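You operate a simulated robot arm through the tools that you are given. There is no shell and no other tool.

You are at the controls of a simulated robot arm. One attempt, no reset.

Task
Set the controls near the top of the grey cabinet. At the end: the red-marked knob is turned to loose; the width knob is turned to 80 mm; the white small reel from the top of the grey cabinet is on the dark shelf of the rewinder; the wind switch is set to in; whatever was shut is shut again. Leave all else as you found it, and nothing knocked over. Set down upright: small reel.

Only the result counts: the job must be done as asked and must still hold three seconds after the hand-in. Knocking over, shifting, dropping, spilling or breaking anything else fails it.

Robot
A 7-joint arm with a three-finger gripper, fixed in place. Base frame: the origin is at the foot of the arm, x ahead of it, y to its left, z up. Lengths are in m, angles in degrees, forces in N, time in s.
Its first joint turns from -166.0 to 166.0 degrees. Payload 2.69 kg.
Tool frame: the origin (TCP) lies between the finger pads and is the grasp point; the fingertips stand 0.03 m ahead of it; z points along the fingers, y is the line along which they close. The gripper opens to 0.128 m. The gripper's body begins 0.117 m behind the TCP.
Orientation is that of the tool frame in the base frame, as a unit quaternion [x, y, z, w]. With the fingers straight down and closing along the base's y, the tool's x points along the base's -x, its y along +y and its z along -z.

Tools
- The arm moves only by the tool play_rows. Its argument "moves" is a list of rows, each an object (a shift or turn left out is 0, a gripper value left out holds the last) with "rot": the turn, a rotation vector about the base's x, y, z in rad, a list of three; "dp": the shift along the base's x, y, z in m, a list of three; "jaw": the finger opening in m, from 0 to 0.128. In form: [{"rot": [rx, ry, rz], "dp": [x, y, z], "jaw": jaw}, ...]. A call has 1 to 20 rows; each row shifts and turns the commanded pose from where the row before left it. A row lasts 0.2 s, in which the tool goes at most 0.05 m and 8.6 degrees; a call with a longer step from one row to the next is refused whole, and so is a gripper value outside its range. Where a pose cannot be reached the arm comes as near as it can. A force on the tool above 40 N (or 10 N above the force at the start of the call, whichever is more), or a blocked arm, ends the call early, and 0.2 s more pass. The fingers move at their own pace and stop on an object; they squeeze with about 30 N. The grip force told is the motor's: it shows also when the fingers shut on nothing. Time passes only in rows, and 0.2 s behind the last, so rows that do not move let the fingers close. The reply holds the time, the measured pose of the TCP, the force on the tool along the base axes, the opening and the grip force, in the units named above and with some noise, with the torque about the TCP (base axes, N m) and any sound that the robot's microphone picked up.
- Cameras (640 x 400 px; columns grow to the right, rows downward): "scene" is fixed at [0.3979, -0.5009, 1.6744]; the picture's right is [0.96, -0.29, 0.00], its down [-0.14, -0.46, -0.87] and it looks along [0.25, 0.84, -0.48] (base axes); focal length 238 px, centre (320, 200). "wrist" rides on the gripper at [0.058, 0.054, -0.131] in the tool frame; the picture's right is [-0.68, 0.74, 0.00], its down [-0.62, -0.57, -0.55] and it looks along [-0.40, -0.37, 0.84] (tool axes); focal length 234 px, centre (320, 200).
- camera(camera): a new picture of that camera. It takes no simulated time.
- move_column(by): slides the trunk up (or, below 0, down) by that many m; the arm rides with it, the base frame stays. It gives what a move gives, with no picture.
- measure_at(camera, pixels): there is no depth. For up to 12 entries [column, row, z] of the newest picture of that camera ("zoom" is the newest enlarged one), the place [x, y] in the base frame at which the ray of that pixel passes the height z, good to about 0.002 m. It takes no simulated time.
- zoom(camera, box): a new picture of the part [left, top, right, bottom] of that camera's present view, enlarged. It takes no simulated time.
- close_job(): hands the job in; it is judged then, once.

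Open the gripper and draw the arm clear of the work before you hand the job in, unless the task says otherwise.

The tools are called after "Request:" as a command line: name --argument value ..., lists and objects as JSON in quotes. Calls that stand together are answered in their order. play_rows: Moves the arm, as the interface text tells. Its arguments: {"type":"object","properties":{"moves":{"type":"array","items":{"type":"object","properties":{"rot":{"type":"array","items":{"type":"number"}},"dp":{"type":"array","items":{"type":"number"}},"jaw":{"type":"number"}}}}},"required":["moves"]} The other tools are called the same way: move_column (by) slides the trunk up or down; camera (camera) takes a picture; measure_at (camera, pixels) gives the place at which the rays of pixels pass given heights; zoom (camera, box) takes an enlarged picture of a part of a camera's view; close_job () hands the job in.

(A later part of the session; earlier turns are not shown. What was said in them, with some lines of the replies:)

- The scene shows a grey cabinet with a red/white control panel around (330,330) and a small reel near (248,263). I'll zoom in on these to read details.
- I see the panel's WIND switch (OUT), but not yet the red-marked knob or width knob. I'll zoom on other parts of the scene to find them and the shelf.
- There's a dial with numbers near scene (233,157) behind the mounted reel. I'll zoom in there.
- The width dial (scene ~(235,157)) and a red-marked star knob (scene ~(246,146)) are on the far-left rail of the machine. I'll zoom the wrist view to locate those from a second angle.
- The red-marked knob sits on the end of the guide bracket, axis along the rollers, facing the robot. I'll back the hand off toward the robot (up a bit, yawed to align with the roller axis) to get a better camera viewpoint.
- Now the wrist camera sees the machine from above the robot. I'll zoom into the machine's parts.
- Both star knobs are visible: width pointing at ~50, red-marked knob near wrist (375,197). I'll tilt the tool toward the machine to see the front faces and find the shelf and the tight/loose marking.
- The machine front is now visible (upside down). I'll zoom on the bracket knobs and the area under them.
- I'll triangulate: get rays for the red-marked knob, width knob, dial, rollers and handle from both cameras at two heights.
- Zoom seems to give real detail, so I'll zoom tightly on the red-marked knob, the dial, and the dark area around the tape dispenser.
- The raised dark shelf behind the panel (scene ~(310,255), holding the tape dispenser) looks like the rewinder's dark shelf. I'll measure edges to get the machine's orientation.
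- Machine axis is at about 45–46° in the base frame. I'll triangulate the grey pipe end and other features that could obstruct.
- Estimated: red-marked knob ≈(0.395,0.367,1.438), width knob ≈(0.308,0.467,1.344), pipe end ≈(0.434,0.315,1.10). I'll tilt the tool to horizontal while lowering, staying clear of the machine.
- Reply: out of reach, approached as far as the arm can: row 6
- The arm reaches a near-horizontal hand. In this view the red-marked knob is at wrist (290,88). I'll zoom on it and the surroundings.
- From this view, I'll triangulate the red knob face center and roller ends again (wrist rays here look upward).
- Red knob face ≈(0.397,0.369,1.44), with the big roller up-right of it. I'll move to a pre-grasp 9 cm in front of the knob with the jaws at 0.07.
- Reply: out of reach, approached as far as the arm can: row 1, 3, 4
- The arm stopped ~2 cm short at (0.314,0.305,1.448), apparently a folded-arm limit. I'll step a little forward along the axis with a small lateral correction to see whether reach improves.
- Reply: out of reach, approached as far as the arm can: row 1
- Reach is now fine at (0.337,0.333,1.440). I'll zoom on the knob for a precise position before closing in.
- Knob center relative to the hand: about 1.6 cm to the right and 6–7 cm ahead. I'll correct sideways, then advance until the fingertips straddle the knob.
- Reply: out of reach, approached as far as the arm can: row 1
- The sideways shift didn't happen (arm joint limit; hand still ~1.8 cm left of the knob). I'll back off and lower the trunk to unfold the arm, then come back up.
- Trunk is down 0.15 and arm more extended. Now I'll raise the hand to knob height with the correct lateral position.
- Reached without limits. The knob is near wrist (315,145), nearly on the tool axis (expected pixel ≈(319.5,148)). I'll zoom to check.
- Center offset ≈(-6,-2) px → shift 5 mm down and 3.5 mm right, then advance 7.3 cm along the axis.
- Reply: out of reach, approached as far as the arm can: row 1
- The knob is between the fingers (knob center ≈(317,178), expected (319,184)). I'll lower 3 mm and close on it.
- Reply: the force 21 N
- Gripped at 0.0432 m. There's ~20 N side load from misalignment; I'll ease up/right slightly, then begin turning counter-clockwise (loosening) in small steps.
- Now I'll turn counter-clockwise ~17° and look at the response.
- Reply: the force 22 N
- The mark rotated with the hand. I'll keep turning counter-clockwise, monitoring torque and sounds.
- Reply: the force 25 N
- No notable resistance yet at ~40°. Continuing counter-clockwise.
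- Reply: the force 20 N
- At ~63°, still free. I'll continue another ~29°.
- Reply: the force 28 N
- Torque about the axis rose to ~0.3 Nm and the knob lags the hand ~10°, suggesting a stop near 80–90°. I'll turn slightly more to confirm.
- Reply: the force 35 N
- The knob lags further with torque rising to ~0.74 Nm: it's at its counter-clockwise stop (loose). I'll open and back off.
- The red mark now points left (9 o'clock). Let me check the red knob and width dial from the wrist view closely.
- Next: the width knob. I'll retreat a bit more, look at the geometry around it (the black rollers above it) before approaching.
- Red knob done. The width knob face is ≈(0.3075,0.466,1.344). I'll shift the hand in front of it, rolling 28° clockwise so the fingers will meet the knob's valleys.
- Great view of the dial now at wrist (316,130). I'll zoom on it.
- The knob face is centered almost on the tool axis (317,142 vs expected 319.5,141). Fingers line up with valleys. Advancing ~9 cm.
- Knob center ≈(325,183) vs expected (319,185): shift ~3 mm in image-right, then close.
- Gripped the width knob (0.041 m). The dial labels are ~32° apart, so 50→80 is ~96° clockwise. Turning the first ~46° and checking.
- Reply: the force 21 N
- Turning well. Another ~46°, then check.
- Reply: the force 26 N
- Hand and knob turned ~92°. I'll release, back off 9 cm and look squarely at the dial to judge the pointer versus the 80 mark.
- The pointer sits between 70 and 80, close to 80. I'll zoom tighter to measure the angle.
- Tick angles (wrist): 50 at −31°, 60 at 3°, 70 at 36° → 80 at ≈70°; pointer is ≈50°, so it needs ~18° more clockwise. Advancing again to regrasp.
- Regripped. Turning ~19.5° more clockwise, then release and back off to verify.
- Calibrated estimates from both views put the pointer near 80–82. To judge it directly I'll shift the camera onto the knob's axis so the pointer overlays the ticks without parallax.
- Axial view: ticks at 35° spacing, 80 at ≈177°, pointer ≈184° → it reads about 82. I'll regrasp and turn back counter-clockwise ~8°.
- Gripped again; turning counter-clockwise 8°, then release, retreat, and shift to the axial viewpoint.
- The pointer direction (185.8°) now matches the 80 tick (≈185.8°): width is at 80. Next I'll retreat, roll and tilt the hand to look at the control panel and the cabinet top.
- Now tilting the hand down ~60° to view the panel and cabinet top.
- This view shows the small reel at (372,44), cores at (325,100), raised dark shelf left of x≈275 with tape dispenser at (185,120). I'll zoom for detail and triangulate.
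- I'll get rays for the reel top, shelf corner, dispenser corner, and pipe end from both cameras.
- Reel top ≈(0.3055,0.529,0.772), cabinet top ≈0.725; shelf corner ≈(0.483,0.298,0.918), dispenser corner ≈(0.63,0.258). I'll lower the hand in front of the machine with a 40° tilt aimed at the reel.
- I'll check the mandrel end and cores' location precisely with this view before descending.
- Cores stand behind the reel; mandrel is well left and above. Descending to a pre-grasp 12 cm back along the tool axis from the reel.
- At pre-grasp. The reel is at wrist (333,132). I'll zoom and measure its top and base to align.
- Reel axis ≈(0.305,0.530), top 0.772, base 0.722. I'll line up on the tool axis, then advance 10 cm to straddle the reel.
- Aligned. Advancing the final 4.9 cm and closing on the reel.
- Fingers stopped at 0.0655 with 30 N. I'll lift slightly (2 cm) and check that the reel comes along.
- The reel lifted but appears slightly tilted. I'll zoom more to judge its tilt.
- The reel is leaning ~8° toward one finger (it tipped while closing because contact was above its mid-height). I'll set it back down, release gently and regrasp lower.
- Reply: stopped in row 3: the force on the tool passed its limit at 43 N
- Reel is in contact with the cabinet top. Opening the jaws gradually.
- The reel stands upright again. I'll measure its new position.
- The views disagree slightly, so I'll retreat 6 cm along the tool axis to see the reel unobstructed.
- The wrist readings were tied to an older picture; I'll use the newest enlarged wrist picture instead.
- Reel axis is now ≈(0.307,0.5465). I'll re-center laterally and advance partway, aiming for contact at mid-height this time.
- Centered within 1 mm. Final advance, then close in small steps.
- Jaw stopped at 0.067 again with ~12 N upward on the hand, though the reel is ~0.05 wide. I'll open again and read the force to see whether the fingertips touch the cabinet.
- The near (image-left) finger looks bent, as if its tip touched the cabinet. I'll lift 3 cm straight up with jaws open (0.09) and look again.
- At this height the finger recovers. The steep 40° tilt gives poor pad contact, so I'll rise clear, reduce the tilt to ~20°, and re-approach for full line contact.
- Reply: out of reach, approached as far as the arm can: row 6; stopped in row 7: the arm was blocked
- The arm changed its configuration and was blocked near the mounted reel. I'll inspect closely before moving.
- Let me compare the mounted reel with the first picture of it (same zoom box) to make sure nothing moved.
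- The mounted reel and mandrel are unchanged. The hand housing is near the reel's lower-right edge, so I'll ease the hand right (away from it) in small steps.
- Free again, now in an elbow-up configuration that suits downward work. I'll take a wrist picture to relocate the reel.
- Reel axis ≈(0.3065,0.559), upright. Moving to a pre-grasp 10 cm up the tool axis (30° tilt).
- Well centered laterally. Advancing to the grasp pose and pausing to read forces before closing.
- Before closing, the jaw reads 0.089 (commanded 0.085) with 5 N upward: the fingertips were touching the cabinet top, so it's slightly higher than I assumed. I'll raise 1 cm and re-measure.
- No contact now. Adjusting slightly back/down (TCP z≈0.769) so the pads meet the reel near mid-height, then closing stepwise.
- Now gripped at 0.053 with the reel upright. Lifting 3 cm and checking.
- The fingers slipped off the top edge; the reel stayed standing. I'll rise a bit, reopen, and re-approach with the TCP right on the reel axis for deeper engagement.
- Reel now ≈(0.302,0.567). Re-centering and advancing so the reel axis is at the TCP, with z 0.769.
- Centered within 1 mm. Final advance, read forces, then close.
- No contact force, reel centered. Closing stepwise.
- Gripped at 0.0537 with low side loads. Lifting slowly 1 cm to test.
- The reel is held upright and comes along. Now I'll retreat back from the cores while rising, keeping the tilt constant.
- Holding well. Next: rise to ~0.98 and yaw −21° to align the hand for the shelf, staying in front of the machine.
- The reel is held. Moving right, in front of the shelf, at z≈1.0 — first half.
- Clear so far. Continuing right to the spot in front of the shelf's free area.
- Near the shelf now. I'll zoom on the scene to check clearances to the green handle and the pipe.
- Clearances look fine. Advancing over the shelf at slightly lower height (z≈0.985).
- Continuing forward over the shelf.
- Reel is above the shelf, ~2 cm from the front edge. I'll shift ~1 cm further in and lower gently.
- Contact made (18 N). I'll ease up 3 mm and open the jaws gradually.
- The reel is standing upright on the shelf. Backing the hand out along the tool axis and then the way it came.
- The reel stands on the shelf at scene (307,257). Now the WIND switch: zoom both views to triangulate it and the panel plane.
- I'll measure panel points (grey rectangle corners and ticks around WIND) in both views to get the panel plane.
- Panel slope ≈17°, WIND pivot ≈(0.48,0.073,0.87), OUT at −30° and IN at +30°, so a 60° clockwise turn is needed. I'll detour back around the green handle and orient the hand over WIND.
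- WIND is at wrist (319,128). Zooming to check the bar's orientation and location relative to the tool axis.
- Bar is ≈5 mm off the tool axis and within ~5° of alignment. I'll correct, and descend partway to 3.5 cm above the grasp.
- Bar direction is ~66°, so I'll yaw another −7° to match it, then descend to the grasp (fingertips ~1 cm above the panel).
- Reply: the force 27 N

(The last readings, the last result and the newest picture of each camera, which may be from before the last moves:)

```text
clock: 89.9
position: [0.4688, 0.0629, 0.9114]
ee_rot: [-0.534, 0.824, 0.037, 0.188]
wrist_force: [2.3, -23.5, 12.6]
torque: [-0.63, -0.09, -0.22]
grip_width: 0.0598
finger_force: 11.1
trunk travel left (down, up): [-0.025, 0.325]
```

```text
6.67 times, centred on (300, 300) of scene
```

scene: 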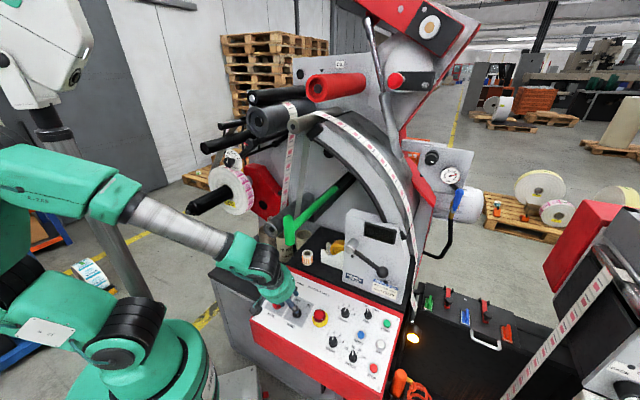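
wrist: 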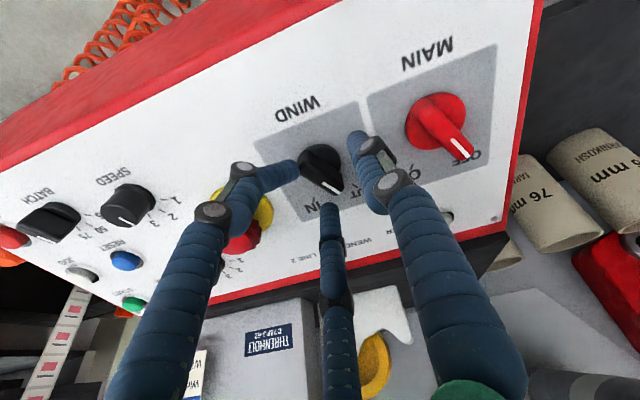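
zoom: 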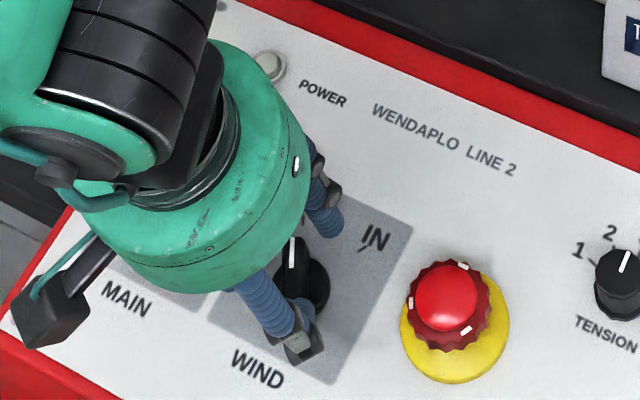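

The near finger touched the knob (grip forced open, 24 N). I'll back off 3 cm along the tool axis and re-center more carefully.

Request:
play_rows --moves '[{"dp": [-0.0078, -0.0081, 0.0278]}, {}]'

Request:
camera --camera "wrist"

Request:
zoom --camera "wrist" --box '[260, 90, 380, 210]'

Request:
zoom --camera "scene" --box '[270, 290, 330, 335]'

```text
clock: 90.5
position: [0.4616, 0.056, 0.9387]
ee_rot: [-0.535, 0.824, 0.037, 0.186]
wrist_force: [-0.2, -0.5, 0.1]
torque: [0.02, -0.02, 0.02]
grip_width: 0.041
finger_force: 0.0
trunk travel left (down, up): [-0.025, 0.325]
```

```text
taken
```

wrist: 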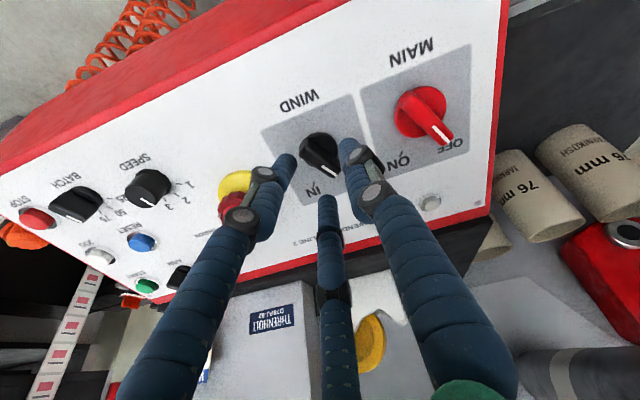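

```text
3.33 times, centred on (320, 150) of wrist
```

zoom: 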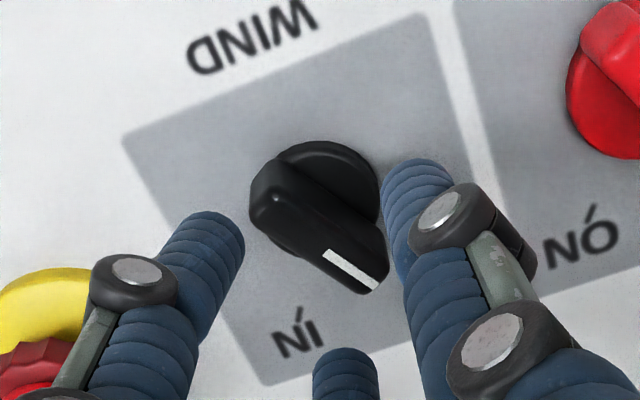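

```text
8.89 times, centred on (300, 312) of scene
```

zoom: 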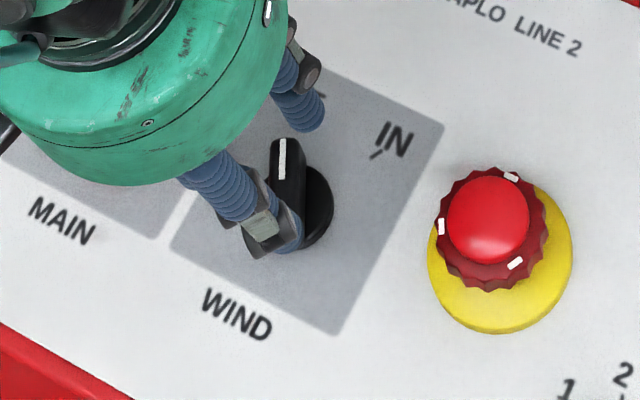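

The knob hasn't moved and is centered between the fingers; the tips likely touched the panel/base. I'll descend less (TCP ~5.3 cm above the panel) and check forces before closing.

Request:
play_rows --moves '[{"dp": [0.0026, 0.0017, -0.0086]}, {"dp": [0.0026, 0.0016, -0.0086]}, {}]'

Request:
camera --camera "wrist"

Request:
zoom --camera "wrist" --box '[260, 100, 380, 220]'

Request:
zoom --camera "scene" --box '[270, 285, 330, 330]'

```text
clock: 91.3
position: [0.4676, 0.0588, 0.9209]
ee_rot: [-0.534, 0.824, 0.037, 0.187]
wrist_force: [0.7, -0.4, -0.2]
torque: [0.0, 0.03, 0.01]
grip_width: 0.0402
finger_force: 0.0
trunk travel left (down, up): [-0.025, 0.325]
```

```text
taken
```

wrist: 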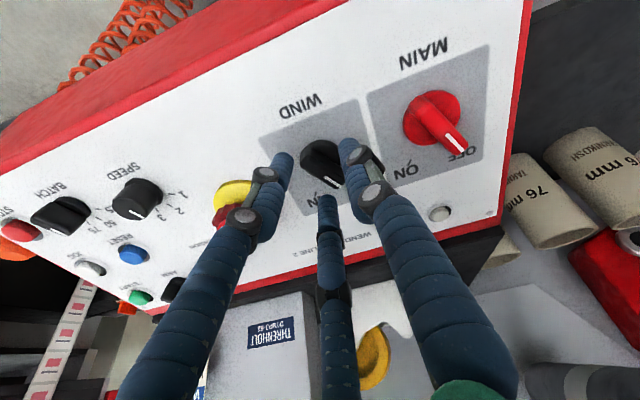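

```text
3.33 times, centred on (320, 160) of wrist
```

zoom: 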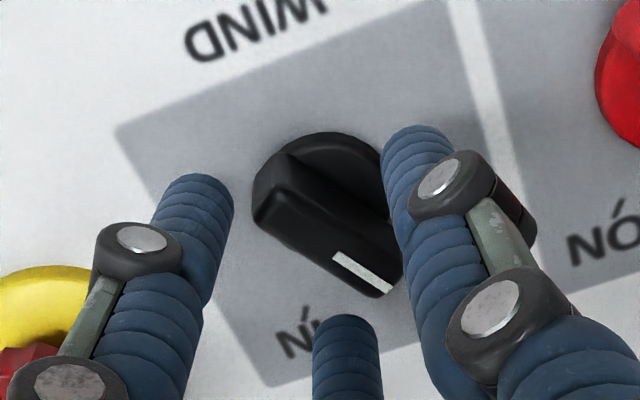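

```text
8.89 times, centred on (300, 308) of scene
```

zoom: 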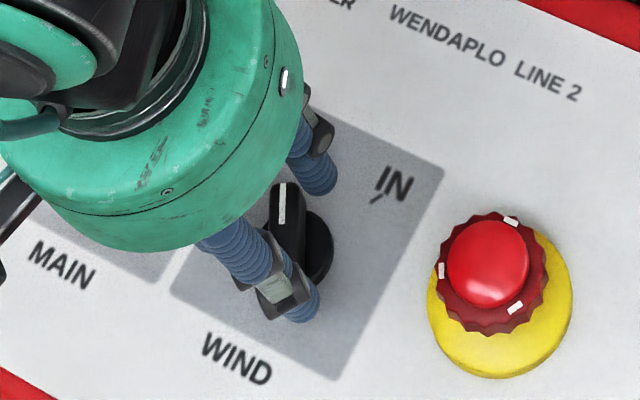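

No contact now; the bar is ~5 mm toward the image-right finger. I'll shift to center it and go 6 mm lower.

Request:
play_rows --moves '[{"dp": [-0.0047, -0.0009, -0.0016]}, {"dp": [0.0012, 0.0013, -0.0057]}, {}]'

Request:
zoom --camera "wrist" --box '[260, 100, 380, 220]'

```text
clock: 92.1
position: [0.4633, 0.0589, 0.9163]
ee_rot: [-0.534, 0.823, 0.037, 0.187]
wrist_force: [-2.4, 1.1, 27.0]
torque: [0.79, -0.54, -0.06]
grip_width: 0.0473
finger_force: 4.8
trunk travel left (down, up): [-0.025, 0.325]
```

```text
3.33 times, centred on (320, 160) of wrist
```

zoom: 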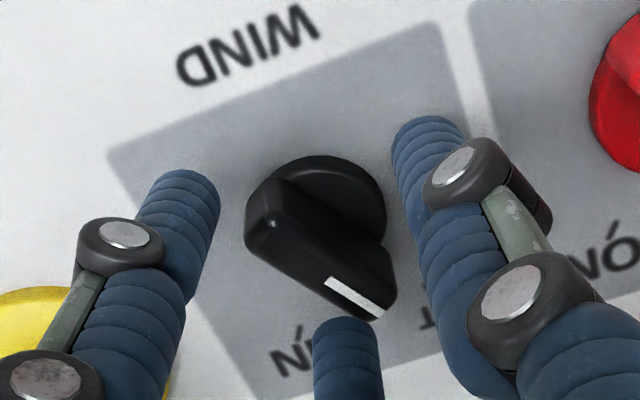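

Contact again (27 N) at this depth. I'll raise 5 mm along the panel normal and try closing gently there to see if the bar is caught.

Request:
play_rows --moves '[{"dp": [-0.0012, -0.0013, 0.0055]}, {}]'

Request:
zoom --camera "wrist" --box '[260, 100, 380, 220]'

```text
clock: 92.7
position: [0.4605, 0.0582, 0.9188]
ee_rot: [-0.535, 0.824, 0.039, 0.184]
wrist_force: [-0.5, -0.3, 0.4]
torque: [-0.04, -0.01, -0.04]
grip_width: 0.0399
finger_force: 0.1
trunk travel left (down, up): [-0.025, 0.325]
```

```text
3.33 times, centred on (320, 160) of wrist
```

zoom: 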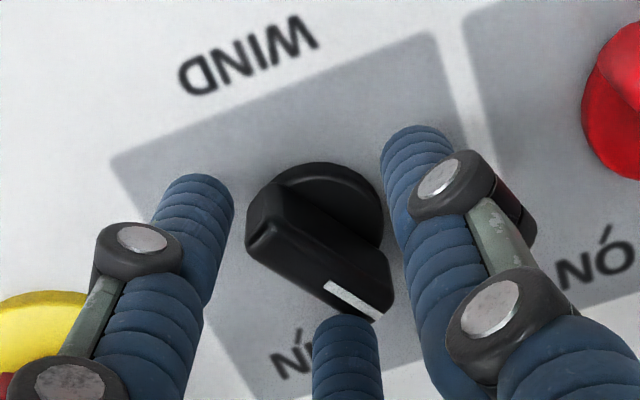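

The hand behaves like a three-finger centric gripper, which doesn't suit the flat bar. I'll instead push the pointer with closed fingers: rise, close, and position left of the WIND knob.

Request:
play_rows --moves '[{"dp": [-0.0062, -0.0065, 0.0286]}, {"jaw": 0.0}, {"dp": [-0.0206, 0.0279, 0.0]}, {}, {}]'

Request:
camera --camera "wrist"

Request:
zoom --camera "wrist" --box '[240, 80, 420, 220]'

Request:
zoom --camera "scene" --box '[250, 270, 340, 335]'

```text
clock: 93.9
position: [0.4335, 0.079, 0.9465]
ee_rot: [-0.535, 0.824, 0.038, 0.186]
wrist_force: [-0.4, 0.3, -0.8]
torque: [-0.01, -0.02, 0.01]
grip_width: 0.0022
finger_force: 29.6
trunk travel left (down, up): [-0.025, 0.325]
```

```text
taken
```

wrist: 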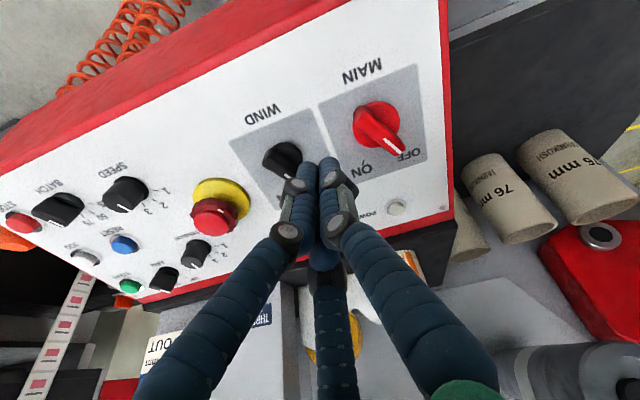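

```text
2.86 times, centred on (330, 150) of wrist
```

zoom: 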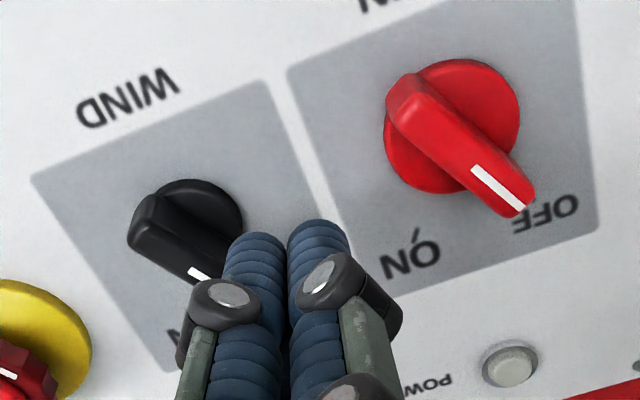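

```text
6.15 times, centred on (295, 302) of scene
```

zoom: 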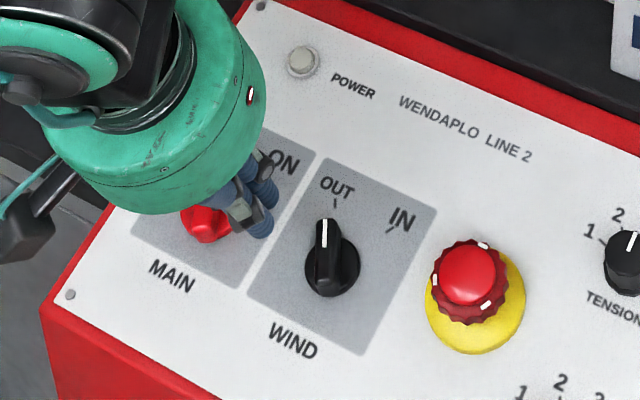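

The closed fingers are between WIND and MAIN. Lowering along the panel normal toward the panel, watching force.

Request:
play_rows --moves '[{"dp": [0.0025, 0.0027, -0.0117]}, {"dp": [0.0026, 0.0026, -0.0116]}, {}]'

Request:
zoom --camera "scene" --box '[265, 280, 325, 325]'

Request:
zoom --camera "wrist" --box '[240, 80, 420, 220]'

```text
clock: 94.7
position: [0.4402, 0.0838, 0.9243]
ee_rot: [-0.534, 0.824, 0.038, 0.186]
wrist_force: [-0.3, -1.1, -0.5]
torque: [0.02, 0.0, -0.03]
grip_width: 0.0018
finger_force: 29.6
trunk travel left (down, up): [-0.025, 0.325]
```

```text
8.89 times, centred on (295, 302) of scene
```

zoom: 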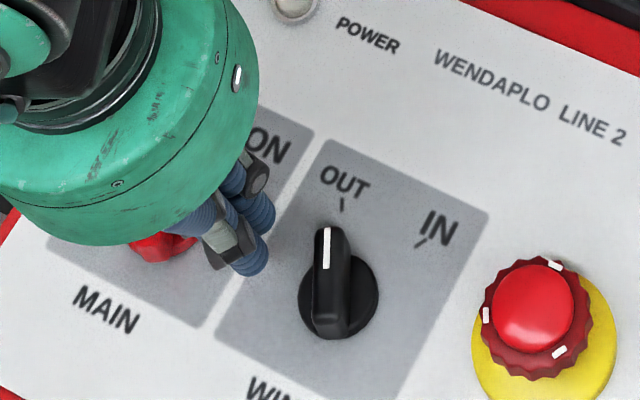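

```text
2.86 times, centred on (330, 150) of wrist
```

zoom: 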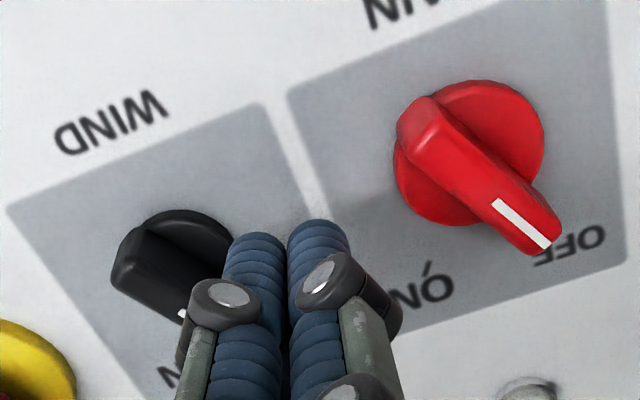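

No contact yet. Lowering another 1 cm.

Request:
play_rows --moves '[{"dp": [0.001, 0.0011, -0.0048]}, {"dp": [0.001, 0.0011, -0.0048]}, {}]'

Request:
zoom --camera "scene" --box '[265, 280, 325, 325]'

```text
clock: 95.5
position: [0.4431, 0.0866, 0.9152]
ee_rot: [-0.535, 0.823, 0.038, 0.186]
wrist_force: [-0.4, 0.2, -0.1]
torque: [0.0, 0.02, 0.03]
grip_width: 0.0022
finger_force: 29.6
trunk travel left (down, up): [-0.025, 0.325]
```

```text
8.89 times, centred on (295, 302) of scene
```

zoom: 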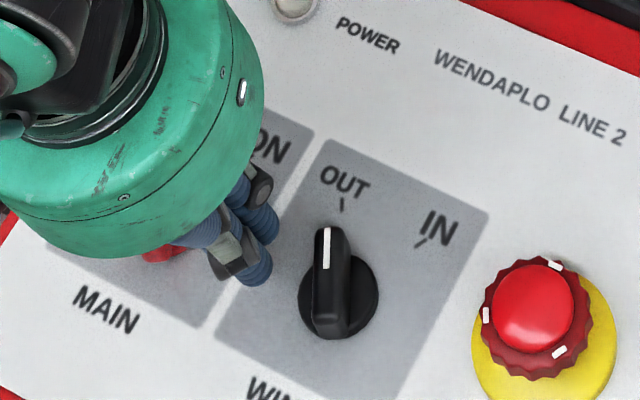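

Request:
play_rows --moves '[{"dp": [0.0008, 0.0009, -0.0038]}, {"dp": [0.0006, 0.0007, -0.0029]}, {}]'

Request:
zoom --camera "scene" --box '[265, 280, 325, 325]'

Request:
zoom --camera "wrist" --box '[240, 80, 420, 220]'

```text
clock: 96.3
position: [0.4442, 0.088, 0.9082]
ee_rot: [-0.534, 0.824, 0.038, 0.187]
wrist_force: [-0.3, -0.1, -0.5]
torque: [0.0, 0.03, 0.03]
grip_width: 0.0019
finger_force: 30.0
trunk travel left (down, up): [-0.025, 0.325]
```

```text
8.89 times, centred on (295, 302) of scene
```

zoom: 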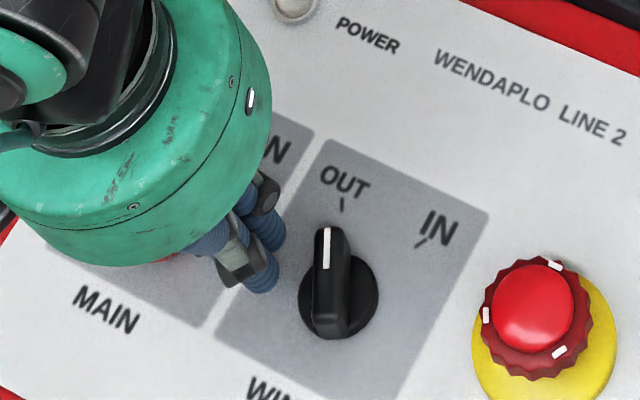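

```text
2.86 times, centred on (330, 150) of wrist
```

zoom: 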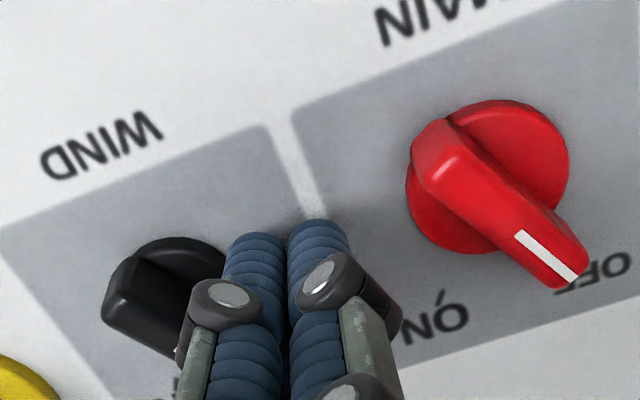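

Still no panel contact: fingertips ~1 cm above the panel and below the bar's top. Now pushing right toward the pointer in small steps.

Request:
play_rows --moves '[{"dp": [0.005, -0.0035, 0.0003]}, {"dp": [0.005, -0.0034, 0.0003]}, {}]'

Request:
zoom --camera "scene" --box '[265, 280, 325, 325]'

```text
clock: 97.1
position: [0.4544, 0.0814, 0.9083]
ee_rot: [-0.535, 0.823, 0.038, 0.186]
wrist_force: [-0.5, 0.5, 0.4]
torque: [0.03, 0.02, 0.03]
grip_width: 0.0024
finger_force: 29.9
trunk travel left (down, up): [-0.025, 0.325]
```

```text
8.89 times, centred on (295, 302) of scene
```

zoom: 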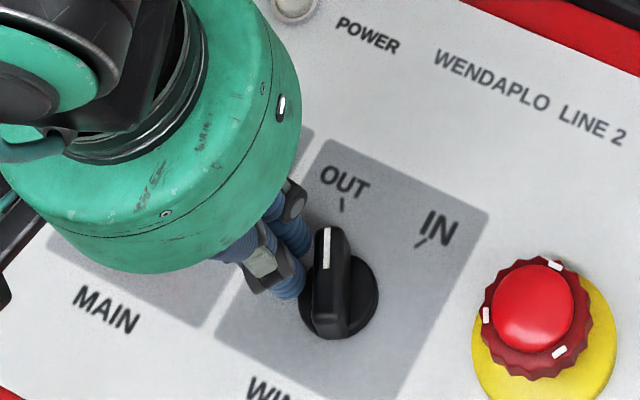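

Fist is just left of the bar, a bit low on it. Shifting ~8 mm toward the pointer tip, then continuing the push.

Request:
play_rows --moves '[{"dp": [0.0053, 0.0055, 0.0024]}, {"dp": [0.0043, -0.0042, 0.0]}, {"dp": [0.0036, -0.0028, 0.0003]}, {}]'

Request:
zoom --camera "scene" --box '[265, 280, 325, 325]'

```text
clock: 97.8
position: [0.4606, 0.0843, 0.9072]
ee_rot: [-0.535, 0.823, 0.042, 0.183]
wrist_force: [-8.2, 3.4, -0.8]
torque: [0.16, 0.1, -0.02]
grip_width: 0.002
finger_force: 29.9
trunk travel left (down, up): [-0.025, 0.325]
stopped in row 3: the force on the tool passed its limit at 47 N (the readings are from after the stop); the commanded pose is now the measured one
```

```text
8.89 times, centred on (295, 302) of scene
```

zoom: 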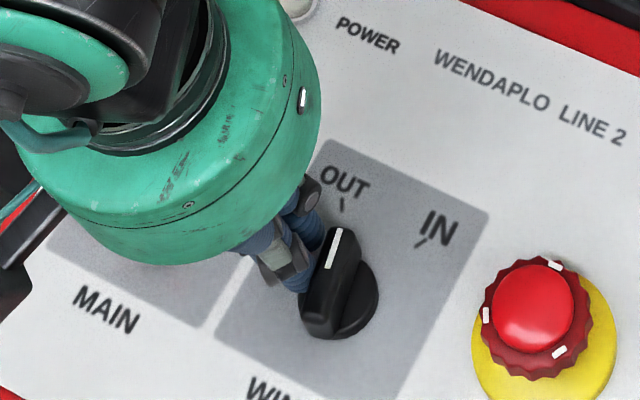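

The pointer turned ~21° clockwise before the force limit. I'll back off slightly, shift closer to the pointer tip for better leverage, and push again.

Request:
play_rows --moves '[{"dp": [0.0025, 0.0055, 0.0018]}, {"dp": [0.0022, -0.0013, 0.0002]}, {"dp": [0.0022, -0.0013, 0.0002]}, {"dp": [0.0022, -0.0013, 0.0002]}, {"dp": [0.0022, -0.0013, 0.0002]}, {}]'

Request:
zoom --camera "scene" --box '[265, 280, 325, 325]'

```text
clock: 98.8
position: [0.4684, 0.0878, 0.9121]
ee_rot: [-0.536, 0.823, 0.043, 0.182]
wrist_force: [-1.4, 19.4, 5.5]
torque: [0.17, 0.14, 0.12]
grip_width: 0.002
finger_force: 29.5
trunk travel left (down, up): [-0.025, 0.325]
stopped in row 4: the force on the tool passed its limit at 45 N (the readings are from after the stop); the commanded pose is now the measured one
```

```text
8.89 times, centred on (295, 302) of scene
```

zoom: 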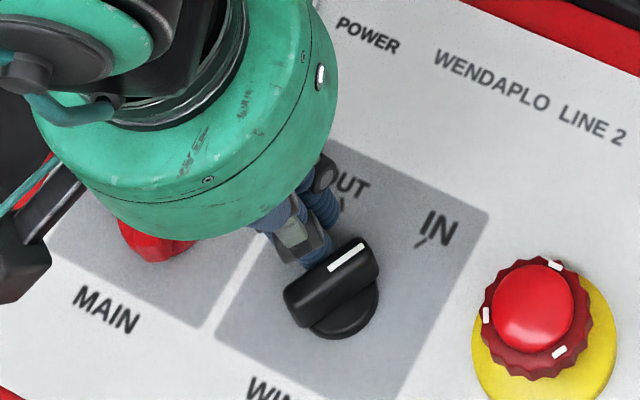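

The pointer now points at ≈+32°, i.e. at IN, and the push hit the stop. Retreating left slightly and then up along the panel normal.

Request:
play_rows --moves '[{"dp": [-0.0043, 0.0041, 0.001]}, {"dp": [-0.004, -0.0042, 0.019]}, {"dp": [-0.0062, -0.0065, 0.0286]}, {"dp": [-0.0062, -0.0065, 0.0286]}, {}]'

Request:
camera --camera "wrist"

Request:
zoom --camera "scene" --box '[250, 270, 340, 340]'

```text
clock: 100.0
position: [0.4463, 0.0752, 0.9888]
ee_rot: [-0.535, 0.824, 0.042, 0.183]
wrist_force: [-0.6, -0.1, 0.5]
torque: [0.0, 0.0, 0.01]
grip_width: 0.0019
finger_force: 30.0
trunk travel left (down, up): [-0.025, 0.325]
```

```text
taken
```

wrist: 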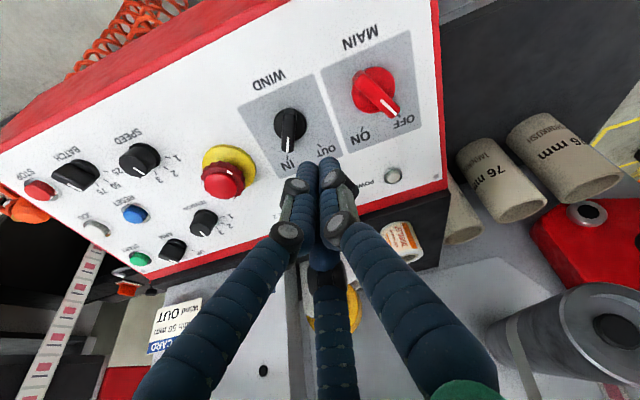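

```text
5.71 times, centred on (295, 305) of scene
```

zoom: 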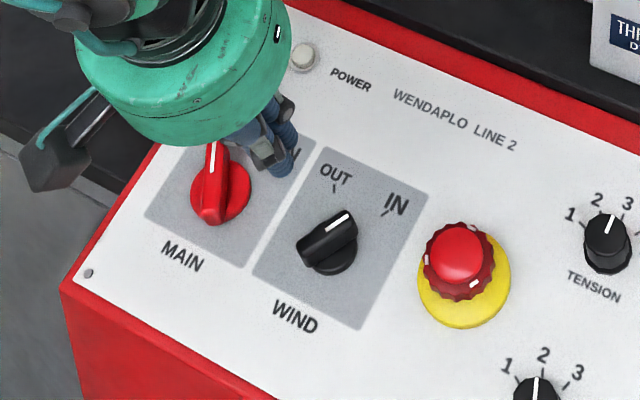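

Request:
zoom --camera "wrist" --box '[230, 60, 430, 200]'

Request:
zoom --camera "wrist" --box '[250, 80, 340, 170]'

```text
2.86 times, centred on (330, 130) of wrist
```

zoom: 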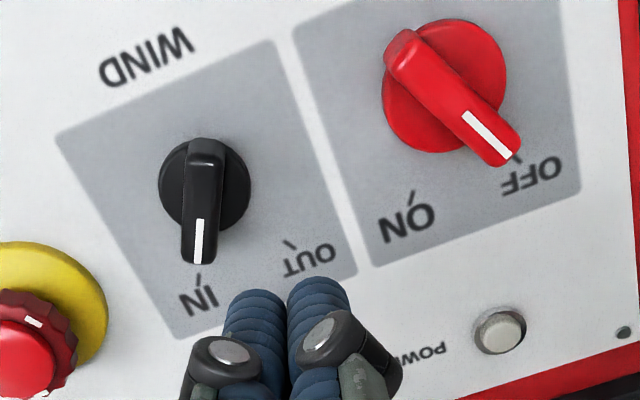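

```text
4.44 times, centred on (295, 125) of wrist
```

zoom: 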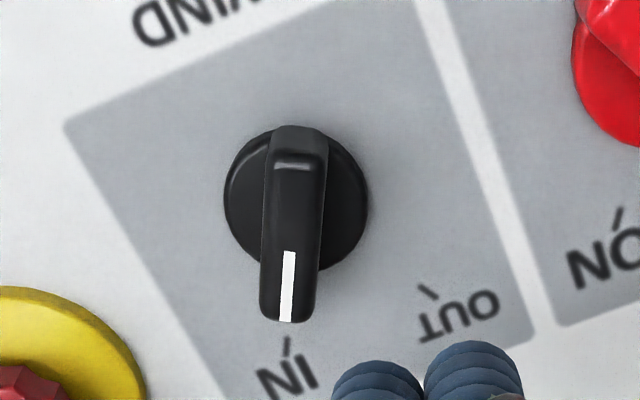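

WIND now points exactly at IN, MAIN still OFF. I'll open the gripper and draw the arm back toward the robot, away from the panel.

Request:
play_rows --moves '[{"dp": [-0.015, -0.01, 0.02]}, {"dp": [-0.025, -0.01, 0.02], "jaw": 0.06}, {"dp": [-0.03, -0.005, 0.02]}, {"dp": [-0.03, 0.0, 0.02]}, {"dp": [-0.03, 0.0, 0.015]}, {"dp": [-0.03, 0.0, 0.01]}, {}]'

Request:
camera --camera "scene"

Request:
zoom --camera "scene" --box '[240, 225, 420, 345]'

Request:
zoom --camera "scene" --box '[190, 125, 290, 220]'

```text
clock: 101.6
position: [0.287, 0.0505, 1.0944]
ee_rot: [-0.535, 0.824, 0.043, 0.183]
wrist_force: [-0.6, 0.5, 0.0]
torque: [0.01, 0.0, -0.02]
grip_width: 0.0601
finger_force: 0.0
trunk travel left (down, up): [-0.025, 0.325]
```

```text
taken
```

scene: 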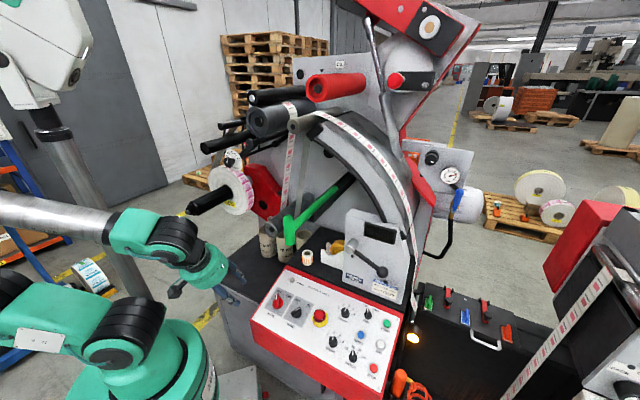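

```text
3.33 times, centred on (330, 285) of scene
```

zoom: 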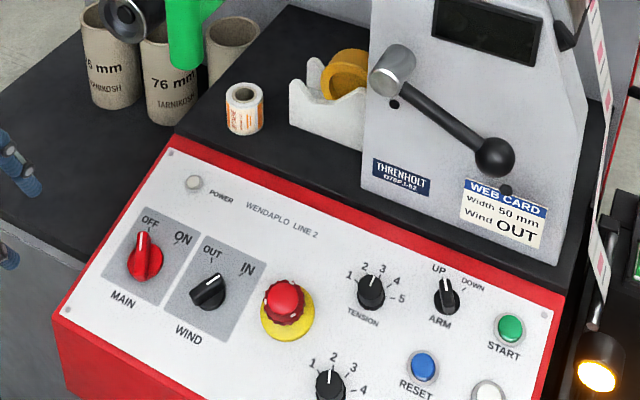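

```text
4.21 times, centred on (240, 172) of scene
```

zoom: 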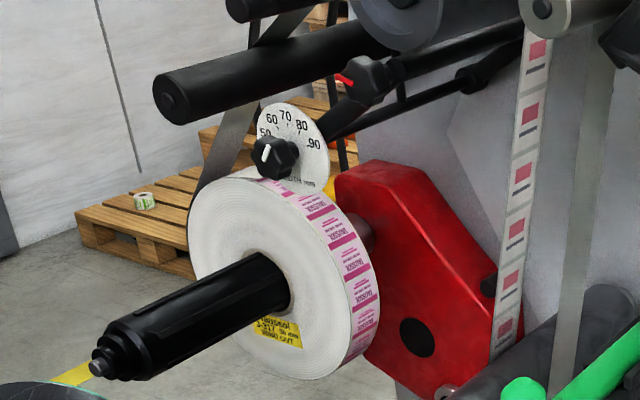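

The reel stands on the dark shelf, WIND at IN, other panel controls unchanged. Final check of the red-marked knob and the dial at high zoom.

Request:
zoom --camera "scene" --box '[222, 140, 258, 170]'

Request:
zoom --camera "scene" --box '[295, 240, 335, 275]'

```text
13.33 times, centred on (240, 155) of scene
```

zoom: 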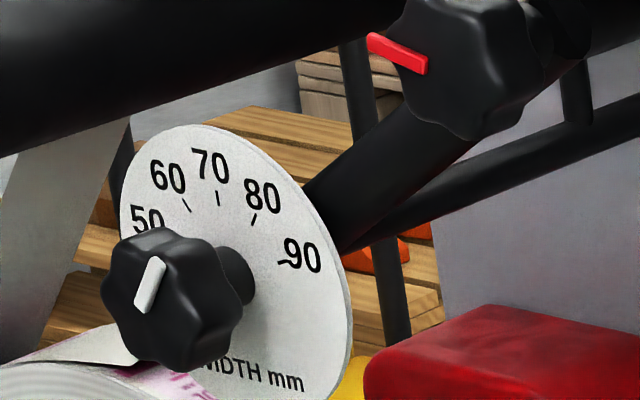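

```text
11.43 times, centred on (315, 258) of scene
```

zoom: 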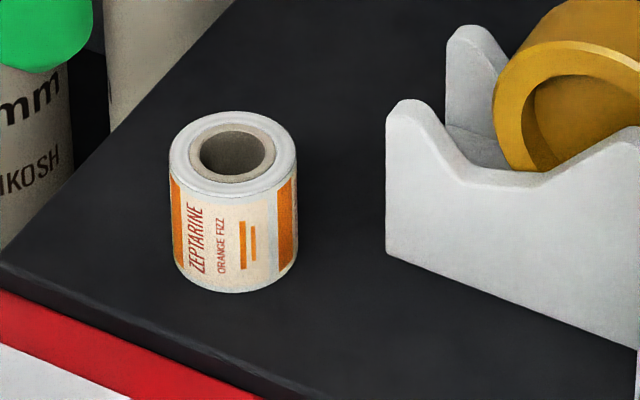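

Width reads 80, the red-marked knob is at its counter-clockwise (loose) stop, the reel is upright on the dark shelf, WIND is at IN, nothing else moved, and the arm is clear with the gripper open. Handing in.

Request:
close_job

```text
The job is handed in.
```

I've handed the job in. The four settings are in place, and nothing else looked moved in the last pictures.

- **Red-marked knob:** I turned it counter-clockwise to its stop, about 80–85°. No loose or tight marking was visible, so I treated that stop as loose.
- **Width knob:** It overshot to about 82 on the first pass, so I turned it back. It now lines up with the 80 mm mark.
- **Wind switch:** It points at IN. I pushed the pointer across with the closed fingers because the gripper could not hold its flat bar.
- **Small reel:** It stands upright on the raised dark shelf behind the control panel, left of the tape dispenser. I took that shelf to be the one you meant. The first three grasps failed and shifted the reel about 4 cm on the cabinet top, but it did not fall.
- **Anything shut:** I opened nothing, so there was nothing to close again.

Partway through, the arm stopped against something close to the large mounted reel. I compared pictures from before and after, and that reel and its mandrel had not moved. I left the trunk 15 cm lower than it started.
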